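You operate a simulated robot arm through the tools that you are given. There is no shell and no other tool. Be economical: measure what you need, move in short steps, check, and stop when the job is done.

You run a simulated two-armed robot. Do the job below in one go: nothing can be reset, and whatever is moved stays where it is left.

## Task
Key in size, rows and step from the job sheet and store them.

The check looks at the end state, three seconds after you hand in, the way a careful person would. Anything else that was tipped, shoved, dropped, spilled or broken makes it a failure. Flat cloth is picked up by pressing the open fingertips on it (5 to 10 N) and closing them slowly along it; thin cloth reads only 2 to 8 mm in the jaws.

## Robot
Two 7-joint arms with fingered hands on one trunk, on a base that drives. Base frame: it is fixed to the floor where the robot stands at the start and does not move with it; the origin is under the middle of the robot, x ahead of it, y to its left, z up; the surface under the hand at the start is at about z = 0.94. Units: m, rad, N and s.
The left shoulder is at the start at [0.06, 0.126, 1.28], the right one opposite. With the tool pointing down near the work surface each hand reaches from about 0.36 to 0.72 m from the robot's upright axis, wherever it stands, measured 20 degrees to its own side. Places, roughly: drive switch [-1.4, 7, 0.8]; main switch [0.2, -0.4, 0.9]; red button [0.3, 0.1, 1]; stop button [-1.2, 7.3, 0.9]. Payload 2.5 kg a hand.
Tool frame (each hand has its own): the origin (TCP) lies between the finger pads and is the grasp point; the fingertips stand 0.03 m ahead of it; z points along the fingers, y is the line along which they close. The gripper opens to 0.104 m. The gripper's body begins 0.035 m behind the TCP. The gripper is a hand of 5 fingers: y runs from the thumb to the fingers, the wrist lies at [-0.015, -0.104, -0.178] in the tool frame.
Orientation is that of the tool frame in the base frame, as [roll, pitch, yaw] about the fixed x, y, z axes, in that order (R = Rz(yaw) Ry(pitch) Rx(roll)). With the fingers straight down and the wrist toward the robot, the tool's x, y and z point along [0, 1, 0], [1, 0, 0] and [0, 0, -1] of the base frame.

## Interface
- The arms move only by the tool play_rows. It takes "left_plan", "right_plan" or both (then of equal length, played together; a hand with none holds still); each is a list of rows, each a list of 6 numbers: the shift along the tool's x, y, z in cm, then the turn, a rotation vector about the tool's x, y, z in rad. In form: [[tx, ty, tz, wx, wy, wz], ...]. A call has 1 to 10 rows; each row shifts and turns the commanded pose from where the row before left it, along the tool's axes as they then stand. A row lasts 0.2 s, in which the tool goes at most 0.05 m and 0.15 rad; a call with a longer step from one row to the next is refused whole. Where a pose cannot be reached the arm comes as near as it can. A force on the tool above 40 N (or 10 N above the force at the start of the call, whichever is more), or a blocked arm, ends the call early, and 0.2 s more pass. In this call time passes only in rows, and 0.2 s behind the last. It gives the time, the measured TCP pose, the force on the tool (base axes), the opening and the grip force at its end, in the units of the frame above (readings bear some noise), with the torque about the TCP (base axes, N m) and any sound that the robot's microphone picked up.
- Cameras (640 x 400 px; columns grow to the right, rows downward): "scene" is now at [0.1155, -0.029, 1.4757]; the picture's right is [-0.34, -0.94, 0.00], its down [-0.64, 0.23, -0.73] and it looks along [0.69, -0.25, -0.68] (base axes); focal length 237 px, centre (320, 200). "left" rides on the left gripper at [-0.08, -0.078, -0.141] in its tool frame; the picture's right is [-0.78, -0.30, 0.56], its down [0.53, -0.78, 0.33] and it looks along [0.33, 0.56, 0.76] (tool axes); focal length 247 px, centre (320, 200). "right" rides on the right gripper at [0.08, -0.078, -0.141] in its tool frame; the picture's right is [-0.78, 0.30, -0.56], its down [-0.53, -0.78, 0.33] and it looks along [-0.33, 0.56, 0.76] (tool axes); focal length 247 px, centre (320, 200). There is no depth. A picture from a camera that has moved, and an enlarged one, comes with that camera's place and axes in the base frame and with its lens.
- camera(camera): a new picture of that camera. No time passes.
- move_column(by): slides the trunk up (or, below 0, down) by that many m; the arms and the scene camera ride with it, the base frame stays. It gives what a move gives, with no picture.
- drive_base(legs): drives the robot by 1 to 6 legs, each [ahead, left, turn to the left] in m, m and rad, along the robot's own axes; the way and the turn of a leg run together, so that a leg with both is an arc; at most 1.5 m and 3.142 rad a leg. The arms and the cameras ride along, it lands a little off, and it stops where it bumps. It gives what a move gives.
- move_fingers(index, middle, ring, little, thumb_bend, thumb_turn, hand): sets how far each is bent, from 0 (flat) to 100 (curled in); at 30 the hand is open as for a grip, at 70 the pads meet at the TCP. One left out holds its place. A second passes; each finger stops where it meets its share of the squeeze, and holds until it gets a number again. It is the only way to open and close the hand. It gives what a move gives, with no picture; readings hold the bend of each and the force on index, middle, ring, little, thumb and palm. thumb_turn goes from beside the hand (0) to across from the fingers (100), as for a grip.
- pan_tilt(pan, tilt): turns the head with the scene camera to pan (to the left, within 1.501 rad either way) and tilt (down, from -0.506 to 1.204), counted from straight ahead of the robot. It gives what a move gives.
- zoom(camera, box): a new picture of the part [left, top, right, bottom] of that camera's present view, enlarged. No time passes.
- close_job(): hands the job in; it is judged then, once.

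Work in short steps. Places have to be worked out from the pictures, the camera data and where the tool is seen: move nearer, look again, correct. Check each grasp and each placing, and mend what went wrong. You have 120 turns and 92 pictures in all, those below and enlarged ones among them. Open the grippers and draw the arms clear of the work before you hand the job in, unless the task says otherwise; then end with one line.

The tools are called as a command line: name --argument value ..., lists and objects as JSON in quotes. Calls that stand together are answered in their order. play_rows: Moves the arms, as the interface text tells. Its arguments: {"type":"object","properties":{"left_plan":{"type":"array","items":{"type":"array","items":{"type":"number"}}},"right_plan":{"type":"array","items":{"type":"array","items":{"type":"number"}}}},"required":[]} The other tools are called the same way: move_column (by) slides the trunk up or down; move_fingers (index, middle, ring, little, thumb_bend, thumb_turn, hand) moves the fingers one by one; drive_base (legs) drives the base; pan_tilt (pan, tilt) turns the head that bears the scene camera; camera (camera) takes a picture; zoom (camera, box) takes an enlarged picture of a part of a camera's view; close_job () hands the job in.

At the start:

```text
t: 0.0
left_tcp_pos: [0.534, 0.024, 1.2163]
left_orientation: [3.14, 0.0, 1.569]
left_wrist_force: [0.3, -0.8, -0.4]
left_ft_torque: [-0.01, 0.0, -0.01]
left_gripper_width: 0.1035
left_grip_force: 0.2
left_shape: jaw
left_bend: [30.0, 30.0, 30.0, 30.0, 30.0, 98.0]
left_finger forces: [0.0, 0.0, 0.1, 0.0, 0.0, 0.0]
right_tcp_pos: [0.451, -0.3113, 1.2973]
right_orientation: [3.142, 0.001, 1.571]
right_wrist_force: [-1.2, -0.4, 0.7]
right_ft_torque: [0.0, 0.02, 0.0]
right_gripper_width: 0.1036
right_grip_force: 0.1
right_shape: jaw
right_bend: [30.0, 30.0, 30.0, 30.0, 30.0, 98.0]
right_finger forces: [0.0, 0.1, 0.1, 0.1, 0.0, 0.0]
trunk travel left (down, up): [-0.675, 0.265]
robot x, y, heading: [0.0036, 0.0024, 0.001]
head pan, tilt: [-0.347, 0.754]
```

scene: 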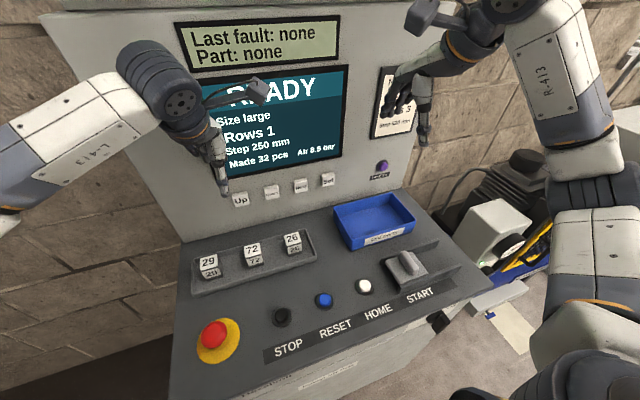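
right: 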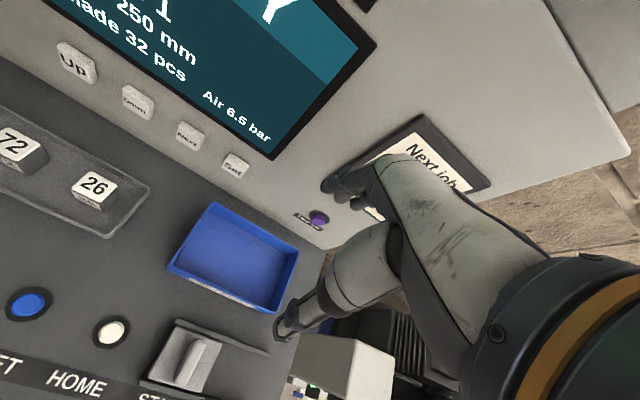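
left: 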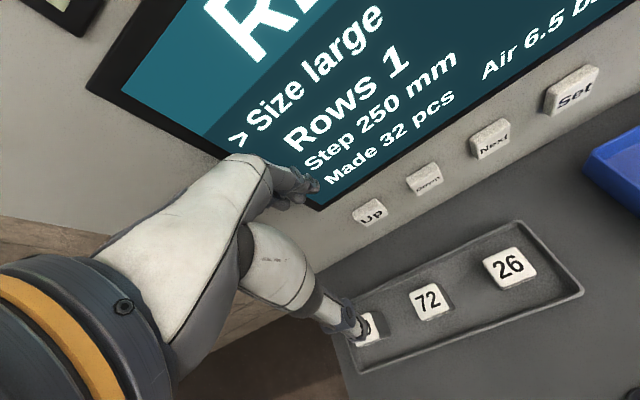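

The job sheet is partly hidden behind the right hand. I enlarge the sheet and the key row to read them.

zoom --camera "scene" --box '[350, 50, 450, 190]'

zoom --camera "scene" --box '[200, 60, 360, 220]'

```text
2.86 times, centred on (400, 120) of scene
camera zoom: at [0.1155, -0.029, 1.4757], right [-0.34, -0.94, 0.0], down [-0.64, 0.23, -0.73], along [0.69, -0.25, -0.68], focal length 678 px, centre (91, 429)
```

zoom: 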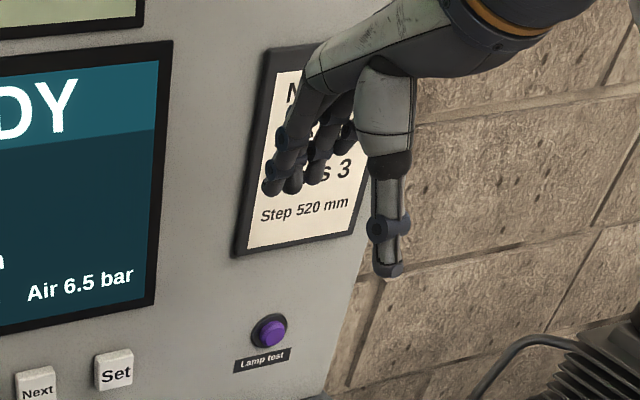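

```text
2.50 times, centred on (280, 140) of scene
camera zoom: at [0.1155, -0.029, 1.4757], right [-0.34, -0.94, 0.0], down [-0.64, 0.23, -0.73], along [0.69, -0.25, -0.68], focal length 593 px, centre (420, 350)
```

zoom: 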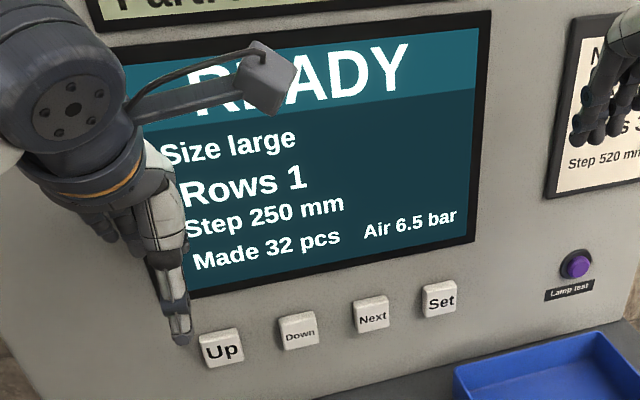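

The sheet reads Rows 3, Step 520 mm, with the size still hidden. I draw both hands back and outward to see all of it.

play_rows --left_plan '[[4, -2, 0, 0, 0, 0], [4, -2, 0, 0, 0, 0], [4, -2, 0, 0, 0, 0], [4, -2, 0, 0, 0, 0], [4, -2, 0, 0, 0, 0]]' --right_plan '[[0, -3, 1, 0, 0, 0], [0, -3, 1, 0, 0, 0], [0, -2, 1, 0, 0, 0], [0, 0, 1, 0, 0, 0], [0, 0, 1, 0, 0, 0]]'

move_fingers --hand "right" --index 0 --middle 100 --ring 100 --little 100

camera --camera "scene"

camera --camera "right"

```text
t: 1.2
left_tcp_pos: [0.4325, 0.2236, 1.2172]
left_orientation: [3.139, 0.0, 1.57]
left_wrist_force: [0.5, 0.5, 1.1]
left_ft_torque: [0.0, 0.0, -0.01]
left_gripper_width: 0.1039
left_grip_force: 0.1
left_shape: jaw
left_bend: [30.0, 30.0, 30.0, 30.0, 30.0, 98.0]
left_finger forces: [0.0, 0.0, 0.1, 0.0, 0.0, 0.0]
right_tcp_pos: [0.3718, -0.3082, 1.2473]
right_orientation: [3.139, -0.001, 1.571]
right_wrist_force: [-0.7, -0.5, -0.5]
right_ft_torque: [-0.04, 0.04, -0.03]
right_gripper_width: 0.1038
right_grip_force: 0.1
right_shape: jaw
right_bend: [30.0, 30.0, 30.0, 30.0, 30.0, 98.0]
right_finger forces: [0.1, 0.0, 0.1, 0.1, 0.0, 0.0]
trunk travel left (down, up): [-0.675, 0.265]
robot x, y, heading: [-0.0014, 0.0017, 0.009]
head pan, tilt: [-0.347, 0.754]
```

```text
t: 2.2
left_tcp_pos: [0.4343, 0.2227, 1.2177]
left_orientation: [-3.142, -0.001, 1.57]
left_wrist_force: [-0.5, 0.3, 0.3]
left_ft_torque: [-0.01, -0.01, 0.03]
left_gripper_width: 0.1037
left_grip_force: 0.1
left_shape: jaw
left_bend: [30.0, 30.0, 30.0, 30.0, 30.0, 98.0]
left_finger forces: [0.0, 0.0, 0.1, 0.1, 0.0, 0.0]
right_tcp_pos: [0.3725, -0.3099, 1.2465]
right_orientation: [-3.141, 0.001, 1.571]
right_wrist_force: [0.2, 0.4, -0.8]
right_ft_torque: [-0.04, 0.0, -0.03]
right_gripper_width: 0.1434
right_grip_force: 0.0
right_shape: fingers
right_bend: [0.0, 100.0, 100.0, 100.0, 30.0, 98.0]
right_finger forces: [0.0, 0.0, 0.0, 0.0, 0.0, 0.0]
trunk travel left (down, up): [-0.675, 0.265]
robot x, y, heading: [0.0002, -0.0052, 0.0]
head pan, tilt: [-0.347, 0.754]
```

```text
86 pictures are left
camera scene: at [0.1156, -0.0291, 1.4757], right [-0.34, -0.94, 0.0], down [-0.64, 0.23, -0.73], along [0.69, -0.25, -0.68], focal length 237 px, centre (320, 200)
```

scene: 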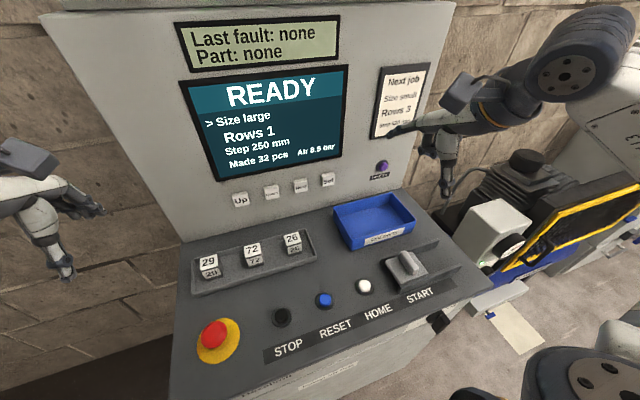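

```text
85 pictures are left
camera right: at [0.294, -0.2298, 1.3873], right [0.3, -0.78, 0.56], down [-0.78, -0.53, -0.33], along [0.56, -0.33, -0.76], focal length 247 px, centre (320, 200)
```

right: 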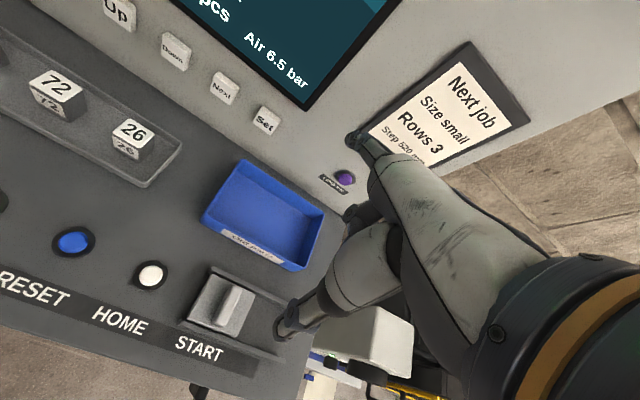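

The sheet reads Size small, Rows 3, Step 520 mm. I enlarge the pointing index to fix the place of its tip in the tool frame.

zoom --camera "scene" --box '[360, 60, 480, 210]'

zoom --camera "right" --box '[320, 30, 540, 230]'

```text
2.67 times, centred on (420, 135) of scene
camera zoom: at [0.1156, -0.0291, 1.4757], right [-0.34, -0.94, 0.0], down [-0.64, 0.23, -0.73], along [0.69, -0.25, -0.68], focal length 633 px, centre (53, 373)
```

zoom: 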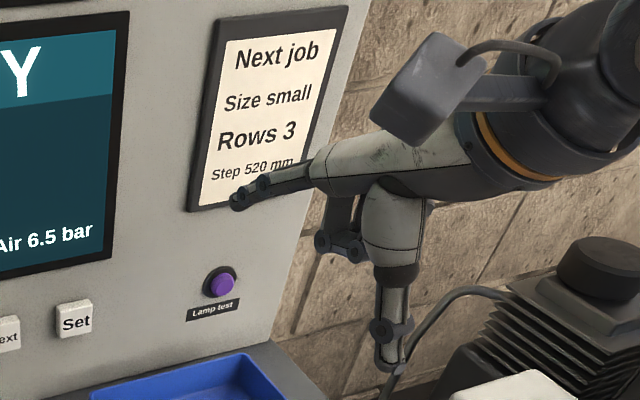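

```text
2.00 times, centred on (430, 130) of right
camera zoom: at [0.294, -0.2298, 1.3873], right [0.3, -0.78, 0.56], down [-0.78, -0.53, -0.33], along [0.56, -0.33, -0.76], focal length 494 px, centre (100, 340)
```

zoom: 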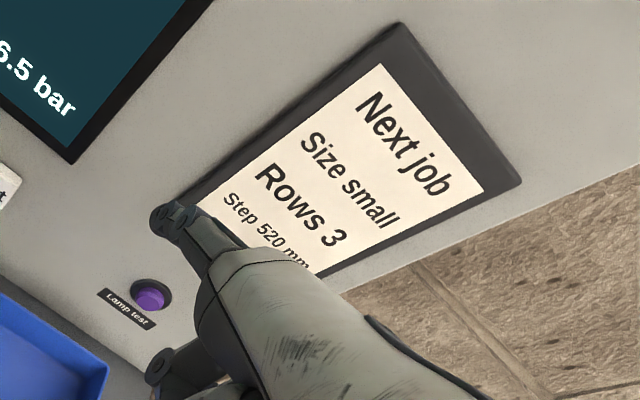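

The index tip works out at (0.454, -0.288, 1.263), that is tool offset about (+0.021, +0.082, -0.016), pointing forward. I swing the thumb beside the hand so it does not hang over the number blocks.

move_fingers --hand "right" --thumb_turn 0 --thumb_bend 30

zoom --camera "scene" --box '[360, 60, 520, 210]'

```text
t: 3.2
left_tcp_pos: [0.4351, 0.2228, 1.2183]
left_orientation: [-3.141, 0.001, 1.571]
left_wrist_force: [-0.2, 0.2, -0.3]
left_ft_torque: [0.01, -0.02, 0.01]
left_gripper_width: 0.1038
left_grip_force: 0.1
left_shape: jaw
left_bend: [30.0, 30.0, 30.0, 30.0, 30.0, 98.0]
left_finger forces: [0.0, 0.0, 0.0, 0.0, 0.1, 0.1]
right_tcp_pos: [0.3721, -0.3103, 1.246]
right_orientation: [-3.142, -0.001, 1.571]
right_wrist_force: [0.5, 0.7, 0.6]
right_ft_torque: [-0.01, -0.03, -0.01]
right_gripper_width: 0.1521
right_grip_force: 0.0
right_shape: fingers
right_bend: [0.0, 100.0, 100.0, 100.0, 30.0, 0.0]
right_finger forces: [0.0, 0.0, 0.1, 0.1, 0.0, 0.0]
trunk travel left (down, up): [-0.675, 0.265]
robot x, y, heading: [0.0046, -0.0001, -0.001]
head pan, tilt: [-0.347, 0.754]
```

```text
2.67 times, centred on (440, 135) of scene
camera zoom: at [0.1155, -0.029, 1.4757], right [-0.34, -0.94, 0.0], down [-0.64, 0.23, -0.73], along [0.69, -0.25, -0.68], focal length 633 px, centre (0, 373)
```

zoom: 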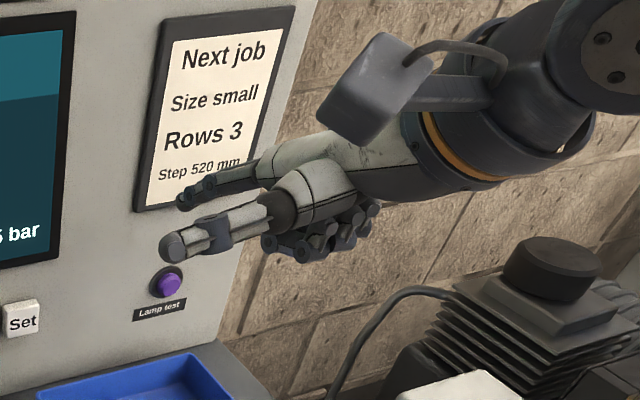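

The thumb now sticks out forward next to the index and could touch another key, so I fold it in under the palm instead.

move_fingers --hand "right" --thumb_turn 60 --thumb_bend 100

zoom --camera "scene" --box '[360, 60, 520, 210]'

```text
t: 4.2
left_tcp_pos: [0.4356, 0.2242, 1.218]
left_orientation: [-3.141, 0.0, 1.571]
left_wrist_force: [-0.6, -0.2, 0.5]
left_ft_torque: [-0.01, 0.0, -0.02]
left_gripper_width: 0.1036
left_grip_force: 0.1
left_shape: jaw
left_bend: [30.0, 30.0, 30.0, 30.0, 30.0, 98.0]
left_finger forces: [0.0, 0.0, 0.0, 0.0, 0.1, 0.0]
right_tcp_pos: [0.3722, -0.3106, 1.2467]
right_orientation: [-3.141, -0.003, 1.57]
right_wrist_force: [-0.5, 0.0, -0.2]
right_ft_torque: [0.05, -0.01, -0.01]
right_gripper_width: 0.0482
right_grip_force: 0.0
right_shape: fingers
right_bend: [0.0, 100.0, 100.0, 100.0, 100.0, 61.0]
right_finger forces: [0.0, 0.0, 0.1, 0.0, 0.1, 0.0]
trunk travel left (down, up): [-0.675, 0.265]
robot x, y, heading: [-0.0002, -0.0016, -0.002]
head pan, tilt: [-0.347, 0.754]
```

```text
2.67 times, centred on (440, 135) of scene
camera zoom: at [0.1155, -0.029, 1.4757], right [-0.34, -0.94, 0.0], down [-0.64, 0.23, -0.73], along [0.69, -0.25, -0.68], focal length 633 px, centre (0, 373)
```

zoom: 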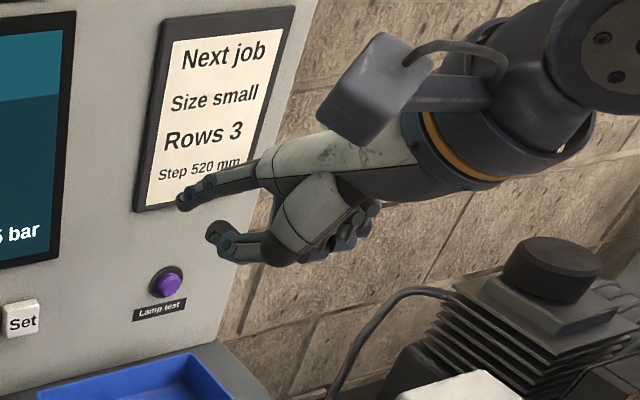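

The thumb tip is still fairly far forward; I turn it fully across to get it further back.

move_fingers --hand "right" --thumb_turn 100

zoom --camera "scene" --box '[360, 60, 520, 210]'

camera --camera "right"

```text
t: 5.2
left_tcp_pos: [0.4338, 0.2229, 1.2185]
left_orientation: [-3.14, 0.0, 1.571]
left_wrist_force: [0.9, 0.4, -0.8]
left_ft_torque: [-0.04, 0.0, 0.0]
left_gripper_width: 0.1037
left_grip_force: 0.0
left_shape: jaw
left_bend: [30.0, 30.0, 30.0, 30.0, 30.0, 98.0]
left_finger forces: [0.0, 0.0, 0.0, 0.0, 0.0, 0.0]
right_tcp_pos: [0.3723, -0.3102, 1.2466]
right_orientation: [3.141, 0.0, 1.571]
right_wrist_force: [-0.1, 0.3, 0.8]
right_ft_torque: [0.01, -0.01, 0.02]
right_gripper_width: 0.0454
right_grip_force: 0.1
right_shape: fingers
right_bend: [0.0, 100.0, 100.0, 100.0, 100.0, 100.0]
right_finger forces: [0.0, 0.0, 0.1, 0.1, 0.0, 0.0]
trunk travel left (down, up): [-0.675, 0.265]
robot x, y, heading: [-0.0, 0.0037, -0.004]
head pan, tilt: [-0.347, 0.754]
```

```text
2.67 times, centred on (440, 135) of scene
camera zoom: at [0.1155, -0.029, 1.4757], right [-0.34, -0.94, 0.0], down [-0.64, 0.23, -0.73], along [0.69, -0.25, -0.68], focal length 633 px, centre (0, 373)
```

zoom: 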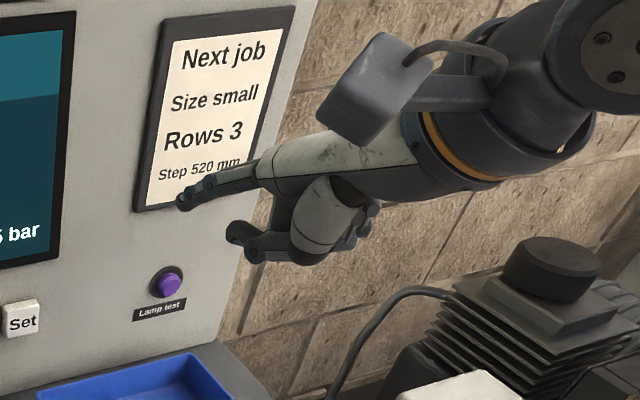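

```text
79 pictures are left
camera right: at [0.294, -0.2298, 1.3873], right [0.3, -0.78, 0.56], down [-0.78, -0.53, -0.33], along [0.56, -0.33, -0.76], focal length 247 px, centre (320, 200)
```

right: 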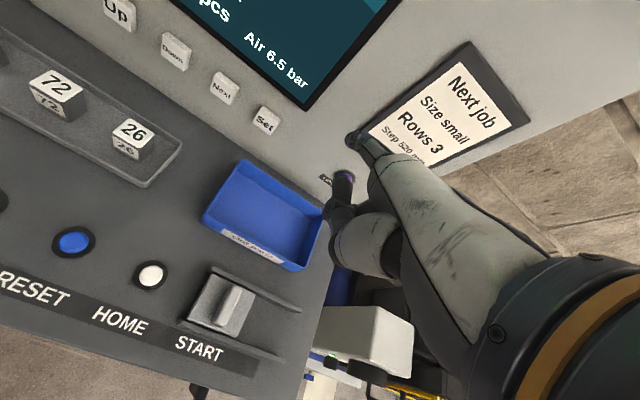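

Hand shape is good. I bring the hand in front of the Down key (tip still about 12 cm short), then tilt it 0.3 rad nose-down.

play_rows --right_plan '[[3.65, 0, 3.05, 0, 0, 0], [3.65, 0, 3.05, 0, 0, 0], [3.65, 0, 3.05, 0, 0, 0], [3.65, 0, 3.05, 0, 0, 0], [3.65, 0, 3.05, 0, 0, 0], [3.65, 0, 3.05, 0, 0, 0], [0, 0, 0, 0.15, 0, 0], [0, 0, 0, 0.15, 0, 0], [0, 2, 0.6, 0, 0, 0], [0, 2, 0.6, 0, 0, 0]]'

camera --camera "scene"

camera --camera "right"

camera --camera "left"

```text
t: 7.4
left_tcp_pos: [0.4345, 0.2232, 1.2173]
left_orientation: [3.141, 0.001, 1.57]
left_wrist_force: [0.4, -0.6, -0.8]
left_ft_torque: [-0.01, -0.02, -0.02]
left_gripper_width: 0.1035
left_grip_force: 0.0
left_shape: jaw
left_bend: [30.0, 30.0, 30.0, 30.0, 30.0, 98.0]
left_finger forces: [0.0, 0.0, 0.0, 0.0, 0.0, 0.0]
right_tcp_pos: [0.4051, -0.0927, 1.0421]
right_orientation: [-2.841, 0.002, 1.571]
right_wrist_force: [-0.5, -0.2, 0.1]
right_ft_torque: [-0.01, 0.02, 0.0]
right_gripper_width: 0.0457
right_grip_force: 0.1
right_shape: fingers
right_bend: [0.0, 100.0, 100.0, 100.0, 100.0, 100.0]
right_finger forces: [0.0, 0.0, 0.0, 0.0, 0.0, 0.1]
trunk travel left (down, up): [-0.675, 0.265]
robot x, y, heading: [-0.0013, 0.0011, 0.002]
head pan, tilt: [-0.347, 0.754]
```

```text
78 pictures are left
camera scene: at [0.1158, -0.0289, 1.4757], right [-0.34, -0.94, 0.0], down [-0.64, 0.23, -0.73], along [0.69, -0.25, -0.68], focal length 237 px, centre (320, 200)
```

scene: 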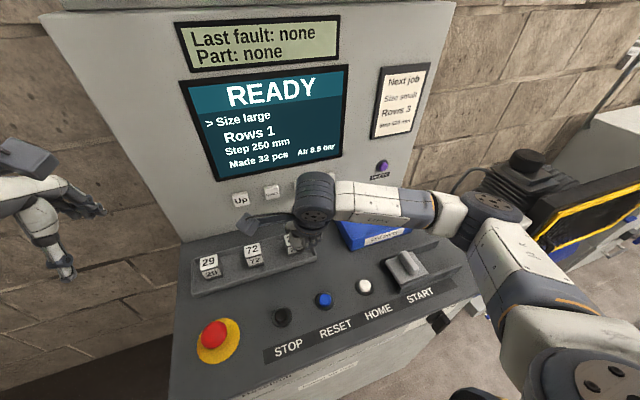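

```text
77 pictures are left
camera right: at [0.3734, -0.0117, 1.1999], right [0.45, -0.78, 0.44], down [-0.84, -0.53, -0.09], along [0.31, -0.33, -0.89], focal length 247 px, centre (320, 200)
```

right: 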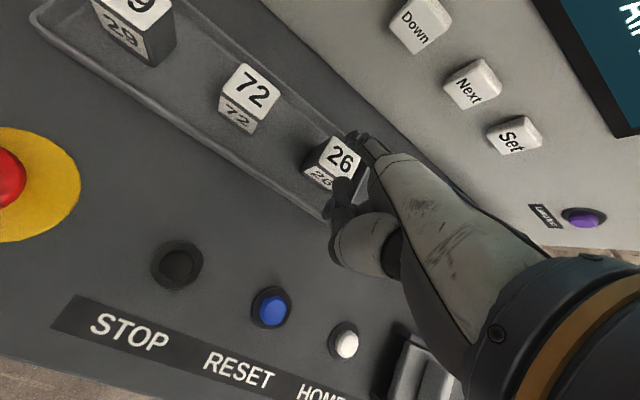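

```text
76 pictures are left
camera left: at [0.3578, 0.1428, 1.3605], right [-0.3, -0.78, -0.56], down [-0.78, 0.53, -0.33], along [0.56, 0.33, -0.76], focal length 247 px, centre (320, 200)
```

left: 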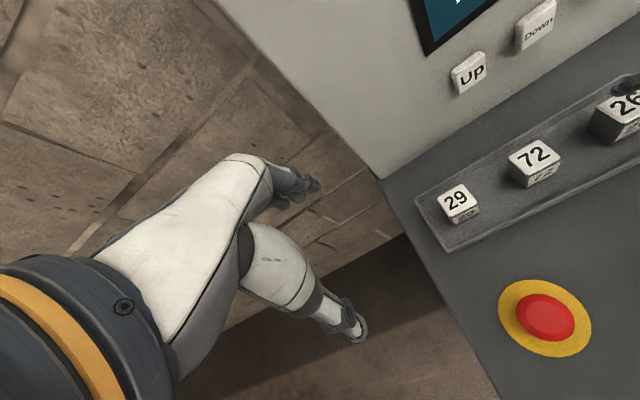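

The tip projects just where expected, so the offset holds: tip = TCP + (0.083, 0.021, -0.009). I raise it 2 cm to key height and go forward to about 2.5 cm short of the Down key.

play_rows --right_plan '[[0, -0.62, -2.0, 0, 0, 0], [0, 3.02, -0.94, 0, 0, 0], [0, 3.02, -0.94, 0, 0, 0], [0, 3.02, -0.94, 0, 0, 0]]'

camera --camera "right"

camera --camera "left"

camera --camera "scene"

```text
t: 8.4
left_tcp_pos: [0.4348, 0.2229, 1.2168]
left_orientation: [3.14, -0.001, 1.571]
left_wrist_force: [0.6, 0.1, 0.1]
left_ft_torque: [0.01, -0.02, 0.03]
left_gripper_width: 0.1036
left_grip_force: 0.2
left_shape: jaw
left_bend: [30.0, 30.0, 30.0, 30.0, 30.0, 98.0]
left_finger forces: [0.0, 0.1, 0.0, 0.1, 0.0, 0.1]
right_tcp_pos: [0.5027, -0.0902, 1.0616]
right_orientation: [-2.841, 0.002, 1.571]
right_wrist_force: [-0.9, 0.4, -0.4]
right_ft_torque: [0.01, 0.01, 0.01]
right_gripper_width: 0.0452
right_grip_force: 0.0
right_shape: fingers
right_bend: [0.0, 100.0, 100.0, 100.0, 100.0, 100.0]
right_finger forces: [0.6, 0.0, 0.0, 0.1, 0.0, 0.0]
trunk travel left (down, up): [-0.675, 0.265]
robot x, y, heading: [0.0009, -0.0028, -0.001]
head pan, tilt: [-0.347, 0.754]
```

```text
75 pictures are left
camera right: at [0.4696, -0.0112, 1.2176], right [0.45, -0.78, 0.44], down [-0.84, -0.54, -0.09], along [0.31, -0.33, -0.89], focal length 247 px, centre (320, 200)
```

right: 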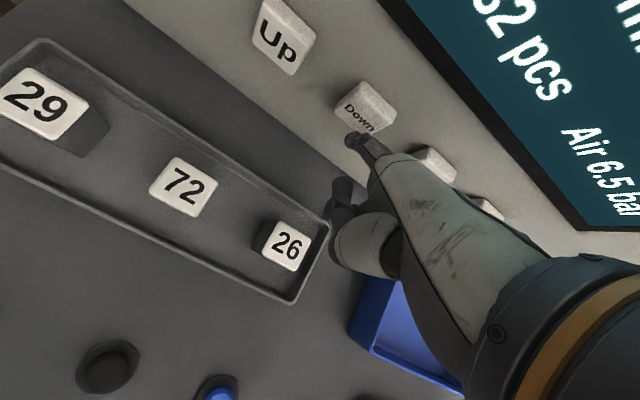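

```text
74 pictures are left
camera left: at [0.3578, 0.1428, 1.3605], right [-0.3, -0.78, -0.56], down [-0.78, 0.53, -0.33], along [0.56, 0.33, -0.76], focal length 247 px, centre (320, 200)
```

left: 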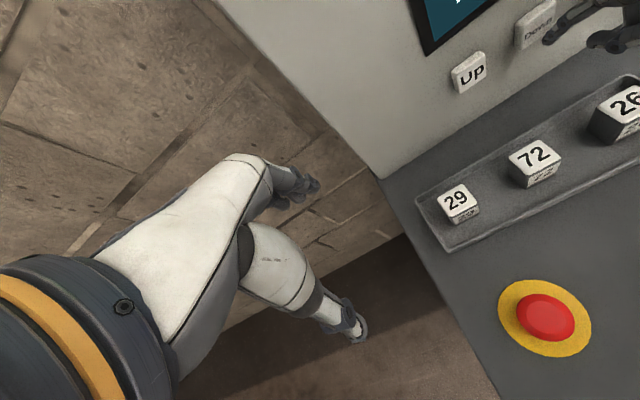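

```text
73 pictures are left
camera scene: at [0.1159, -0.0289, 1.4756], right [-0.34, -0.94, 0.0], down [-0.64, 0.23, -0.73], along [0.69, -0.25, -0.68], focal length 237 px, centre (320, 200)
```

scene: 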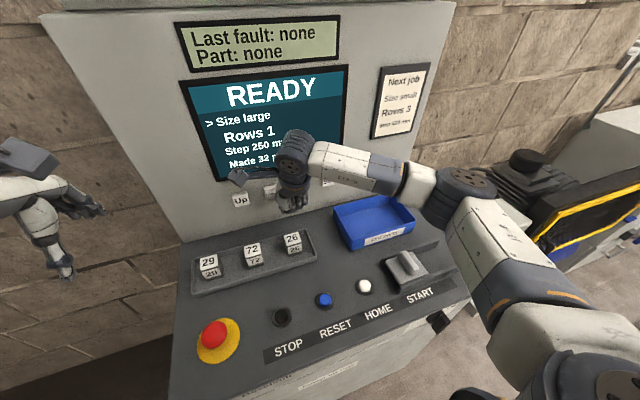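

The index now reads 0.6 N, so it may be just touching. I enlarge the side view to check.

zoom --camera "left" --box '[480, 0, 640, 100]'

zoom --camera "right" --box '[300, 60, 460, 160]'

```text
4.00 times, centred on (560, 50) of left
camera zoom: at [0.3578, 0.1428, 1.3605], right [-0.3, -0.78, -0.56], down [-0.78, 0.53, -0.33], along [0.56, 0.33, -0.76], focal length 988 px, centre (-640, 800)
```

zoom: 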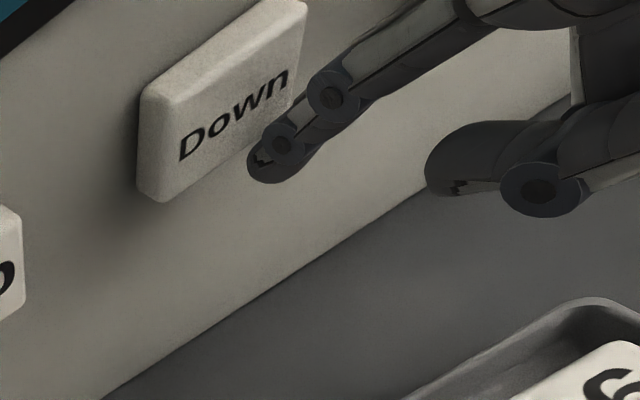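

```text
4.00 times, centred on (380, 110) of right
camera zoom: at [0.4696, -0.0112, 1.2176], right [0.45, -0.78, 0.44], down [-0.84, -0.54, -0.09], along [0.31, -0.33, -0.89], focal length 988 px, centre (80, 560)
```

zoom: 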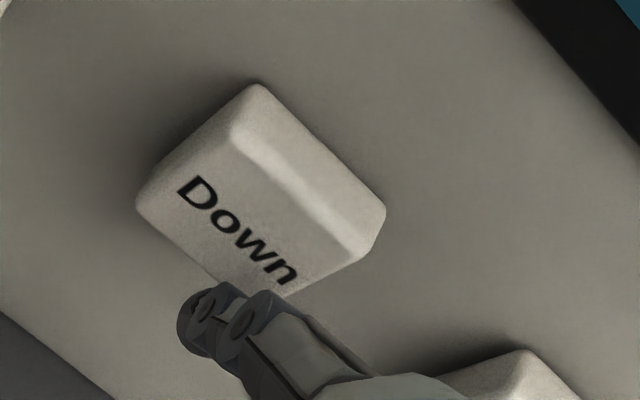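

The tip is at the lower edge level of the Down key and still short of its face. I raise it 4 mm and press in small steps, then look at the force and the display.

play_rows --right_plan '[[0, -0.12, -0.38, 0, 0, 0], [0, 1.43, -0.44, 0, 0, 0], [0, 0.48, -0.15, 0, 0, 0]]'

zoom --camera "scene" --box '[170, 60, 350, 220]'

zoom --camera "left" --box '[480, 0, 640, 100]'

```text
t: 9.2
left_tcp_pos: [0.4338, 0.2231, 1.2184]
left_orientation: [3.14, -0.001, 1.571]
left_wrist_force: [-0.4, -0.1, 0.1]
left_ft_torque: [0.0, 0.01, 0.0]
left_gripper_width: 0.1037
left_grip_force: 0.0
left_shape: jaw
left_bend: [30.0, 30.0, 30.0, 30.0, 30.0, 98.0]
left_finger forces: [0.0, 0.0, 0.0, 0.0, 0.0, 0.0]
right_tcp_pos: [0.5194, -0.0909, 1.065]
right_orientation: [-2.839, 0.001, 1.572]
right_wrist_force: [-10.6, 0.1, -0.3]
right_ft_torque: [0.01, 0.27, 0.14]
right_gripper_width: 0.0383
right_grip_force: 5.4
right_shape: fingers
right_bend: [6.0, 100.0, 100.0, 100.0, 100.0, 100.0]
right_finger forces: [10.6, 0.1, 0.0, 0.1, 0.0, 0.0]
trunk travel left (down, up): [-0.675, 0.265]
robot x, y, heading: [-0.0018, -0.0027, -0.001]
head pan, tilt: [-0.347, 0.754]
heard: click
```

```text
2.50 times, centred on (260, 140) of scene
camera zoom: at [0.1139, -0.0291, 1.4758], right [-0.34, -0.94, 0.0], down [-0.64, 0.23, -0.73], along [0.69, -0.25, -0.68], focal length 593 px, centre (470, 350)
```

zoom: 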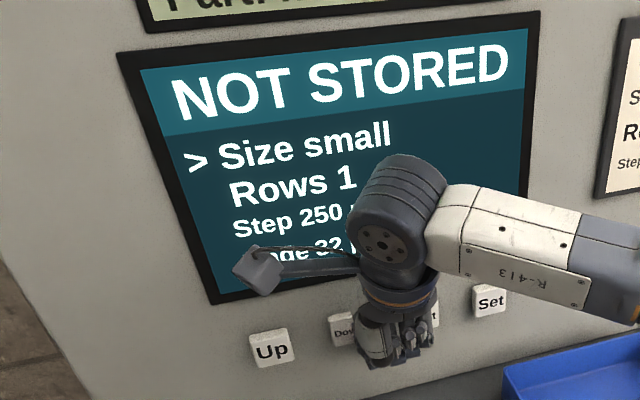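

```text
4.00 times, centred on (560, 50) of left
camera zoom: at [0.356, 0.1426, 1.361], right [-0.3, -0.78, -0.56], down [-0.78, 0.53, -0.33], along [0.56, 0.33, -0.76], focal length 988 px, centre (-640, 800)
```

zoom: 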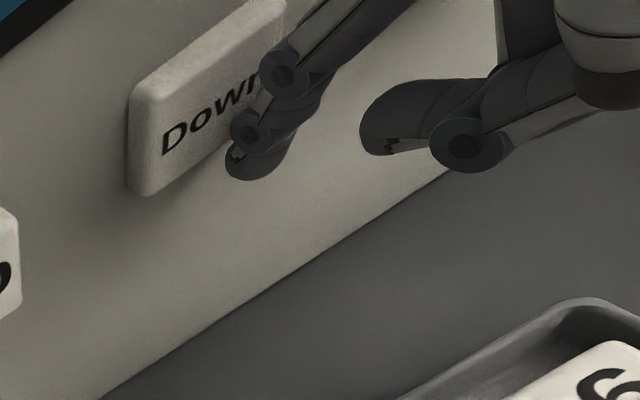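

A click, and the display shows Size small, "NOT STORED". I back off 3 cm, shift 8.2 cm right and 5 mm up to Next, press once and back off.

play_rows --right_plan '[[0, -2.87, 0.89, 0, 0, 0], [-4.1, -0.15, -0.48, 0, 0, 0], [-4.1, 0, 0, 0, 0, 0], [0, 1.91, -0.6, 0, 0, 0], [0, 0.96, -0.29, 0, 0, 0], [0, -2.87, 0.89, 0, 0, 0]]'

zoom --camera "scene" --box '[170, 60, 350, 220]'

camera --camera "right"

```text
t: 10.6
left_tcp_pos: [0.4339, 0.2221, 1.2173]
left_orientation: [3.141, 0.0, 1.57]
left_wrist_force: [0.3, -1.0, -0.3]
left_ft_torque: [0.01, 0.03, 0.02]
left_gripper_width: 0.1036
left_grip_force: 0.1
left_shape: jaw
left_bend: [30.0, 30.0, 30.0, 30.0, 30.0, 98.0]
left_finger forces: [0.1, 0.0, 0.0, 0.0, 0.0, 0.1]
right_tcp_pos: [0.4906, -0.1719, 1.0741]
right_orientation: [-2.844, 0.001, 1.569]
right_wrist_force: [-0.7, 0.0, 0.1]
right_ft_torque: [-0.01, -0.02, -0.01]
right_gripper_width: 0.0455
right_grip_force: 0.1
right_shape: fingers
right_bend: [0.0, 100.0, 100.0, 100.0, 100.0, 100.0]
right_finger forces: [0.0, 0.0, 0.0, 0.0, 0.0, 0.0]
trunk travel left (down, up): [-0.675, 0.265]
robot x, y, heading: [0.0011, 0.001, -0.001]
head pan, tilt: [-0.347, 0.754]
heard: click
```

```text
2.50 times, centred on (260, 140) of scene
camera zoom: at [0.1149, -0.0292, 1.4757], right [-0.34, -0.94, 0.0], down [-0.64, 0.23, -0.73], along [0.69, -0.25, -0.68], focal length 593 px, centre (470, 350)
```

zoom: 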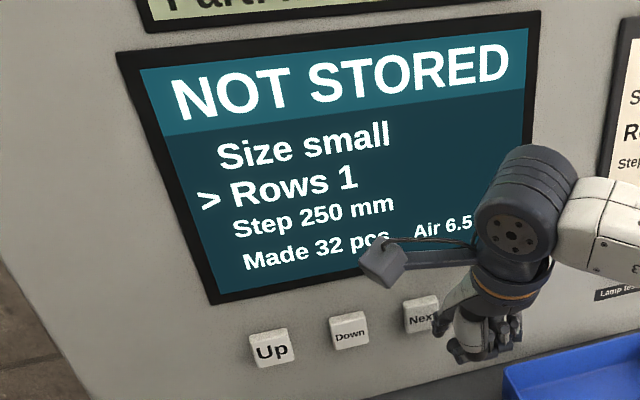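

```text
67 pictures are left
camera right: at [0.4579, -0.0918, 1.2304], right [0.45, -0.78, 0.45], down [-0.84, -0.53, -0.09], along [0.31, -0.33, -0.89], focal length 247 px, centre (320, 200)
```

right: 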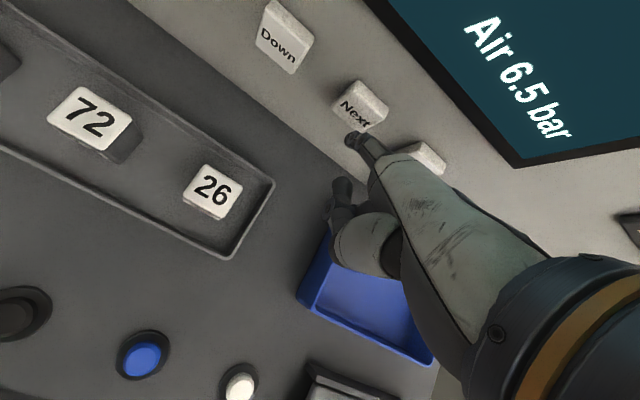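

Next worked and the cursor is on Rows. I go 16.3 cm left to Up and press twice.

play_rows --right_plan '[[4.08, 0, 0, 0, 0, 0], [4.08, 0, 0, 0, 0, 0], [4.08, 0, 0, 0, 0, 0], [4.08, 0, 0, 0, 0, 0], [0, 1.91, -0.6, 0, 0, 0], [0, 0.96, -0.29, 0, 0, 0], [0, -2.87, 0.89, 0, 0, 0], [0, 1.91, -0.6, 0, 0, 0], [0, 0.96, -0.29, 0, 0, 0], [0, -2.87, 0.89, 0, 0, 0]]'

zoom --camera "scene" --box '[170, 60, 350, 220]'

camera --camera "right"

```text
t: 12.8
left_tcp_pos: [0.4338, 0.2216, 1.2182]
left_orientation: [-3.141, 0.0, 1.572]
left_wrist_force: [0.1, -0.3, -0.6]
left_ft_torque: [-0.02, -0.04, 0.0]
left_gripper_width: 0.1036
left_grip_force: 0.0
left_shape: jaw
left_bend: [30.0, 30.0, 30.0, 30.0, 30.0, 98.0]
left_finger forces: [0.1, 0.1, 0.0, 0.0, 0.1, 0.1]
right_tcp_pos: [0.4903, -0.0117, 1.0709]
right_orientation: [-2.844, 0.001, 1.57]
right_wrist_force: [-0.9, -0.3, 0.6]
right_ft_torque: [-0.01, -0.03, 0.01]
right_gripper_width: 0.0455
right_grip_force: 0.2
right_shape: fingers
right_bend: [0.0, 100.0, 100.0, 100.0, 100.0, 100.0]
right_finger forces: [0.1, 0.1, 0.1, 0.0, 0.0, 0.0]
trunk travel left (down, up): [-0.675, 0.265]
robot x, y, heading: [0.0023, -0.0002, 0.001]
head pan, tilt: [-0.347, 0.754]
heard: click, click
```

```text
2.50 times, centred on (260, 140) of scene
camera zoom: at [0.115, -0.0293, 1.4757], right [-0.34, -0.94, 0.0], down [-0.64, 0.23, -0.73], along [0.69, -0.25, -0.68], focal length 593 px, centre (470, 350)
```

zoom: 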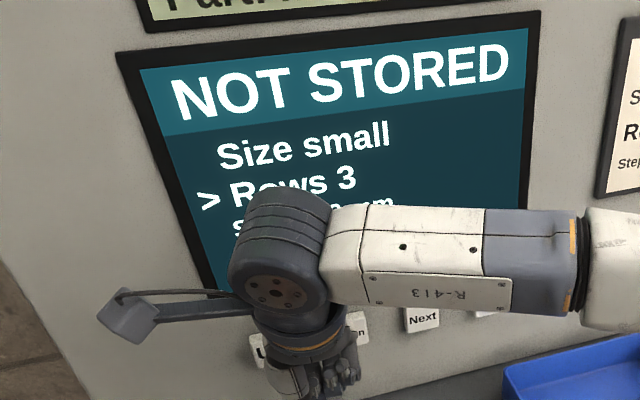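

```text
65 pictures are left
camera right: at [0.4573, 0.0685, 1.229], right [0.45, -0.78, 0.45], down [-0.84, -0.53, -0.09], along [0.31, -0.33, -0.89], focal length 247 px, centre (320, 200)
```

right: 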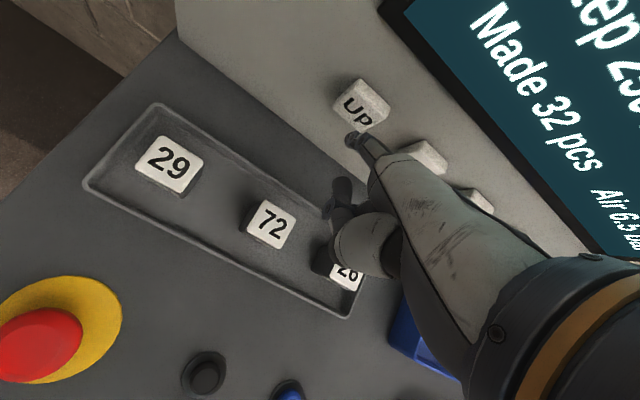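

Rows is now 3. I return 16.3 cm right, press Next once and back off.

play_rows --right_plan '[[-4.08, 0, 0, 0, 0, 0], [-4.08, 0, 0, 0, 0, 0], [-4.08, 0, 0, 0, 0, 0], [-4.08, 0, 0, 0, 0, 0], [0, 1.91, -0.6, 0, 0, 0], [0, 0.96, -0.29, 0, 0, 0], [0, -2.87, 0.89, 0, 0, 0]]'

zoom --camera "scene" --box '[170, 60, 350, 220]'

```text
t: 14.4
left_tcp_pos: [0.4335, 0.222, 1.2186]
left_orientation: [-3.141, 0.0, 1.571]
left_wrist_force: [-0.5, 0.6, -0.3]
left_ft_torque: [0.0, 0.04, -0.01]
left_gripper_width: 0.1038
left_grip_force: 0.0
left_shape: jaw
left_bend: [30.0, 30.0, 30.0, 30.0, 30.0, 98.0]
left_finger forces: [0.1, 0.0, 0.0, 0.0, 0.0, 0.0]
right_tcp_pos: [0.4919, -0.1753, 1.0698]
right_orientation: [-2.845, 0.0, 1.569]
right_wrist_force: [-0.4, -0.7, -0.1]
right_ft_torque: [-0.02, 0.0, 0.03]
right_gripper_width: 0.0454
right_grip_force: 0.0
right_shape: fingers
right_bend: [0.0, 100.0, 100.0, 100.0, 100.0, 100.0]
right_finger forces: [0.1, 0.0, 0.1, 0.0, 0.0, 0.1]
trunk travel left (down, up): [-0.675, 0.265]
robot x, y, heading: [0.001, -0.0013, 0.002]
head pan, tilt: [-0.347, 0.754]
heard: click
```

```text
2.50 times, centred on (260, 140) of scene
camera zoom: at [0.1148, -0.0292, 1.4757], right [-0.34, -0.94, 0.0], down [-0.64, 0.23, -0.73], along [0.69, -0.25, -0.68], focal length 593 px, centre (470, 350)
```

zoom: 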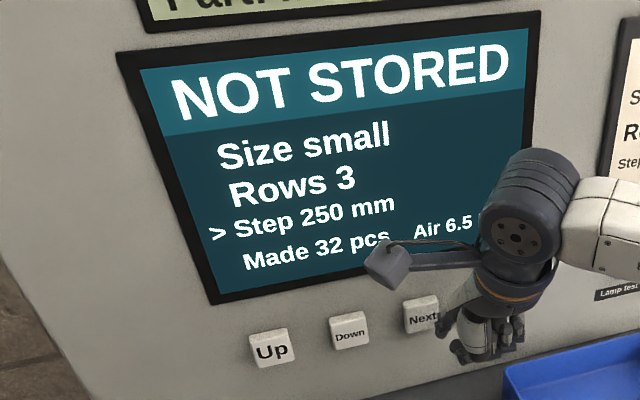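

The cursor is on Step 250. I go back to Up, press twice and see the increment.

play_rows --right_plan '[[4.12, 0, 0, 0, 0, 0], [4.12, 0, 0, 0, 0, 0], [4.12, 0, 0, 0, 0, 0], [4.12, 0, 0, 0, 0, 0], [0, 1.91, -0.6, 0, 0, 0], [0, 0.96, -0.29, 0, 0, 0], [0, -2.87, 0.89, 0, 0, 0], [0, 1.91, -0.6, 0, 0, 0], [0, 0.96, -0.29, 0, 0, 0], [0, -2.87, 0.89, 0, 0, 0]]'

camera --camera "right"

zoom --camera "scene" --box '[170, 60, 350, 220]'

```text
t: 16.6
left_tcp_pos: [0.4335, 0.2231, 1.2179]
left_orientation: [-3.141, 0.0, 1.57]
left_wrist_force: [-0.2, 0.0, -0.7]
left_ft_torque: [0.03, -0.01, 0.02]
left_gripper_width: 0.1036
left_grip_force: 0.1
left_shape: jaw
left_bend: [30.0, 30.0, 30.0, 30.0, 30.0, 98.0]
left_finger forces: [0.0, 0.1, 0.0, 0.0, 0.0, 0.1]
right_tcp_pos: [0.4903, -0.0085, 1.0697]
right_orientation: [-2.844, 0.002, 1.574]
right_wrist_force: [0.0, -0.2, 0.1]
right_ft_torque: [0.02, -0.05, -0.01]
right_gripper_width: 0.0453
right_grip_force: 0.0
right_shape: fingers
right_bend: [0.0, 100.0, 100.0, 100.0, 100.0, 100.0]
right_finger forces: [0.1, 0.0, 0.0, 0.1, 0.1, 0.1]
trunk travel left (down, up): [-0.675, 0.265]
robot x, y, heading: [-0.001, -0.0002, 0.0]
head pan, tilt: [-0.347, 0.754]
heard: click, click
```

```text
63 pictures are left
camera right: at [0.4578, 0.0717, 1.2274], right [0.45, -0.78, 0.45], down [-0.84, -0.53, -0.09], along [0.31, -0.33, -0.89], focal length 247 px, centre (320, 200)
```

right: 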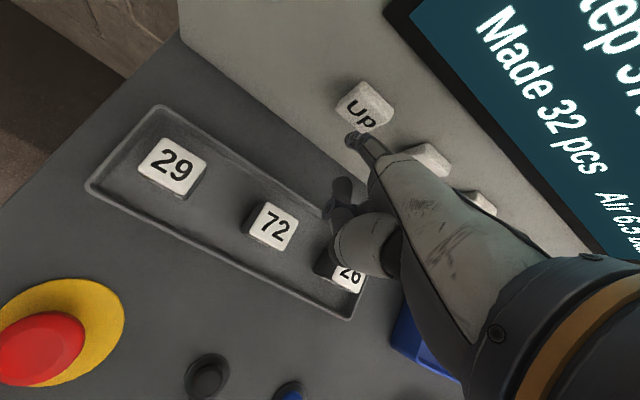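

```text
2.50 times, centred on (260, 140) of scene
camera zoom: at [0.1151, -0.0292, 1.4757], right [-0.34, -0.94, 0.0], down [-0.64, 0.23, -0.73], along [0.69, -0.25, -0.68], focal length 593 px, centre (470, 350)
```

zoom: 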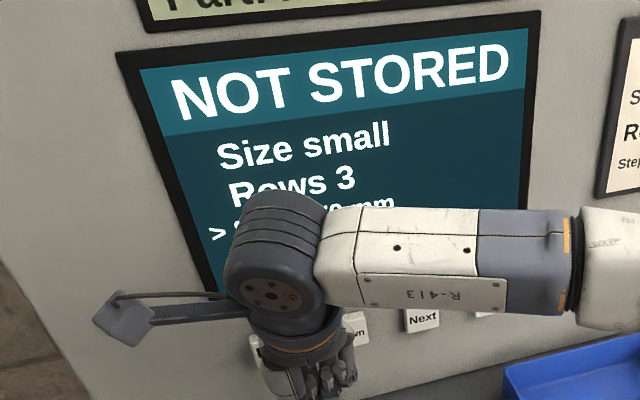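

The right camera shows the step as "3..", so I shift the hand right, without pressing, to read it.

play_rows --right_plan '[[-4.12, 0, 0, 0, 0, 0], [-4.12, 0, 0, 0, 0, 0], [-4.12, 0, 0, 0, 0, 0], [-4.12, 0, 0, 0, 0, 0]]'

zoom --camera "scene" --box '[170, 60, 350, 220]'

```text
t: 17.6
left_tcp_pos: [0.4335, 0.2223, 1.2183]
left_orientation: [3.141, -0.001, 1.571]
left_wrist_force: [-0.2, 0.3, 1.0]
left_ft_torque: [0.01, 0.01, 0.01]
left_gripper_width: 0.1036
left_grip_force: 0.0
left_shape: jaw
left_bend: [30.0, 30.0, 30.0, 30.0, 30.0, 98.0]
left_finger forces: [0.1, 0.0, 0.0, 0.0, 0.0, 0.1]
right_tcp_pos: [0.4884, -0.1702, 1.0728]
right_orientation: [-2.841, -0.002, 1.571]
right_wrist_force: [-0.3, 0.2, -0.6]
right_ft_torque: [0.01, -0.02, 0.01]
right_gripper_width: 0.0456
right_grip_force: 0.1
right_shape: fingers
right_bend: [0.0, 100.0, 100.0, 100.0, 100.0, 100.0]
right_finger forces: [0.0, 0.1, 0.0, 0.0, 0.0, 0.1]
trunk travel left (down, up): [-0.675, 0.265]
robot x, y, heading: [0.0011, 0.0004, 0.003]
head pan, tilt: [-0.347, 0.754]
```

```text
2.50 times, centred on (260, 140) of scene
camera zoom: at [0.1153, -0.0296, 1.4757], right [-0.34, -0.94, 0.0], down [-0.64, 0.23, -0.73], along [0.69, -0.25, -0.68], focal length 593 px, centre (470, 350)
```

zoom: 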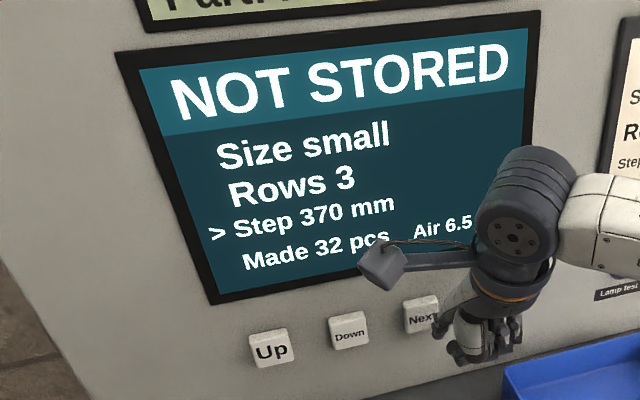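

Step is 370 after two presses and the increments may be uneven. I go back to Up, press once, and retreat partly to read again.

play_rows --right_plan '[[4.08, 0, 0, 0, 0, 0], [4.08, 0, 0, 0, 0, 0], [4.08, 0, 0, 0, 0, 0], [4.08, 0, 0, 0, 0, 0], [0, 1.91, -0.6, 0, 0, 0], [0, 0.96, -0.29, 0, 0, 0], [0, -2.87, 0.89, 0, 0, 0], [-4.9, 0, 0, 0, 0, 0], [-4.9, 0, 0, 0, 0, 0], [-4.9, 0, 0, 0, 0, 0]]'

zoom --camera "scene" --box '[170, 60, 350, 220]'

```text
t: 19.8
left_tcp_pos: [0.4339, 0.2213, 1.2181]
left_orientation: [-3.141, 0.002, 1.572]
left_wrist_force: [0.0, -0.2, 0.8]
left_ft_torque: [0.0, 0.01, 0.0]
left_gripper_width: 0.1036
left_grip_force: 0.0
left_shape: jaw
left_bend: [30.0, 30.0, 30.0, 30.0, 30.0, 98.0]
left_finger forces: [0.0, 0.0, 0.0, 0.0, 0.1, 0.0]
right_tcp_pos: [0.4914, -0.1576, 1.0711]
right_orientation: [-2.846, 0.001, 1.573]
right_wrist_force: [0.2, -0.1, -0.1]
right_ft_torque: [0.01, -0.04, -0.01]
right_gripper_width: 0.0458
right_grip_force: 0.0
right_shape: fingers
right_bend: [0.0, 100.0, 100.0, 100.0, 100.0, 100.0]
right_finger forces: [0.0, 0.0, 0.0, 0.0, 0.0, 0.1]
trunk travel left (down, up): [-0.675, 0.265]
robot x, y, heading: [-0.0016, 0.0012, 0.0]
head pan, tilt: [-0.347, 0.754]
heard: click
```

```text
2.50 times, centred on (260, 140) of scene
camera zoom: at [0.1153, -0.0299, 1.4757], right [-0.34, -0.94, 0.0], down [-0.64, 0.23, -0.73], along [0.69, -0.25, -0.68], focal length 593 px, centre (470, 350)
```

zoom: 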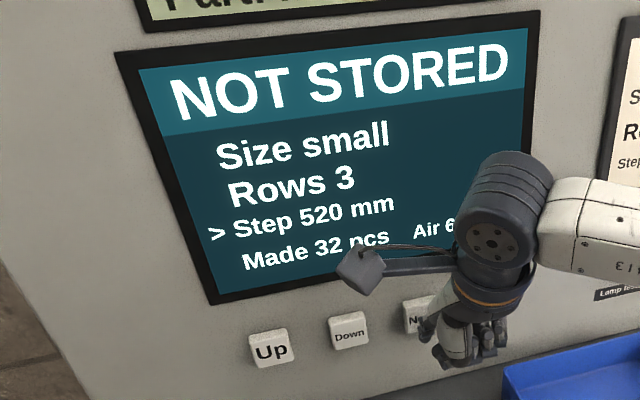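

Step 520, all three match the sheet. I shift 9.8 cm right to Set, press it and back off.

play_rows --right_plan '[[-4.9, 0, 0, 0, 0, 0], [-4.9, 0, 0, 0, 0, 0], [0, 0, 0, 0, 0, 0], [0, 1.91, -0.6, 0, 0, 0], [0, 0.96, -0.29, 0, 0, 0], [0, -2.87, 0.89, 0, 0, 0], [0, -2.87, 0.89, 0, 0, 0]]'

camera --camera "scene"

zoom --camera "scene" --box '[170, 60, 350, 220]'

```text
t: 21.4
left_tcp_pos: [0.4336, 0.2225, 1.2191]
left_orientation: [3.141, -0.002, 1.571]
left_wrist_force: [0.5, 0.4, -0.1]
left_ft_torque: [-0.05, -0.01, 0.02]
left_gripper_width: 0.1037
left_grip_force: 0.1
left_shape: jaw
left_bend: [30.0, 30.0, 30.0, 30.0, 30.0, 98.0]
left_finger forces: [0.0, 0.0, 0.0, 0.1, 0.0, 0.0]
right_tcp_pos: [0.4616, -0.2548, 1.0726]
right_orientation: [-2.842, -0.001, 1.57]
right_wrist_force: [-0.7, -0.6, 1.6]
right_ft_torque: [0.02, -0.02, 0.0]
right_gripper_width: 0.0458
right_grip_force: 0.0
right_shape: fingers
right_bend: [0.0, 100.0, 100.0, 100.0, 100.0, 100.0]
right_finger forces: [0.1, 0.0, 0.0, 0.1, 0.1, 0.0]
trunk travel left (down, up): [-0.675, 0.265]
robot x, y, heading: [0.0025, -0.0007, -0.0]
head pan, tilt: [-0.347, 0.754]
heard: click
```

```text
59 pictures are left
camera scene: at [0.1152, -0.0291, 1.4757], right [-0.34, -0.94, 0.0], down [-0.64, 0.23, -0.73], along [0.69, -0.25, -0.68], focal length 237 px, centre (320, 200)
```

scene: 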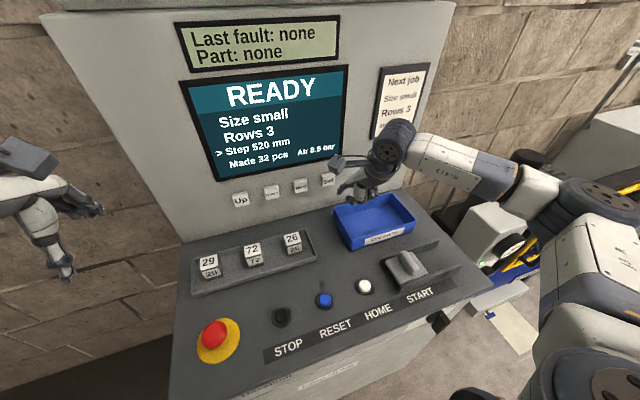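

```text
2.50 times, centred on (260, 140) of scene
camera zoom: at [0.1152, -0.0291, 1.4757], right [-0.34, -0.94, 0.0], down [-0.64, 0.23, -0.73], along [0.69, -0.25, -0.68], focal length 593 px, centre (470, 350)
```

zoom: 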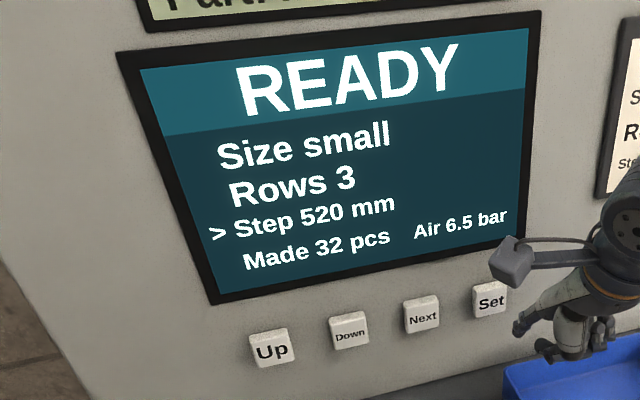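

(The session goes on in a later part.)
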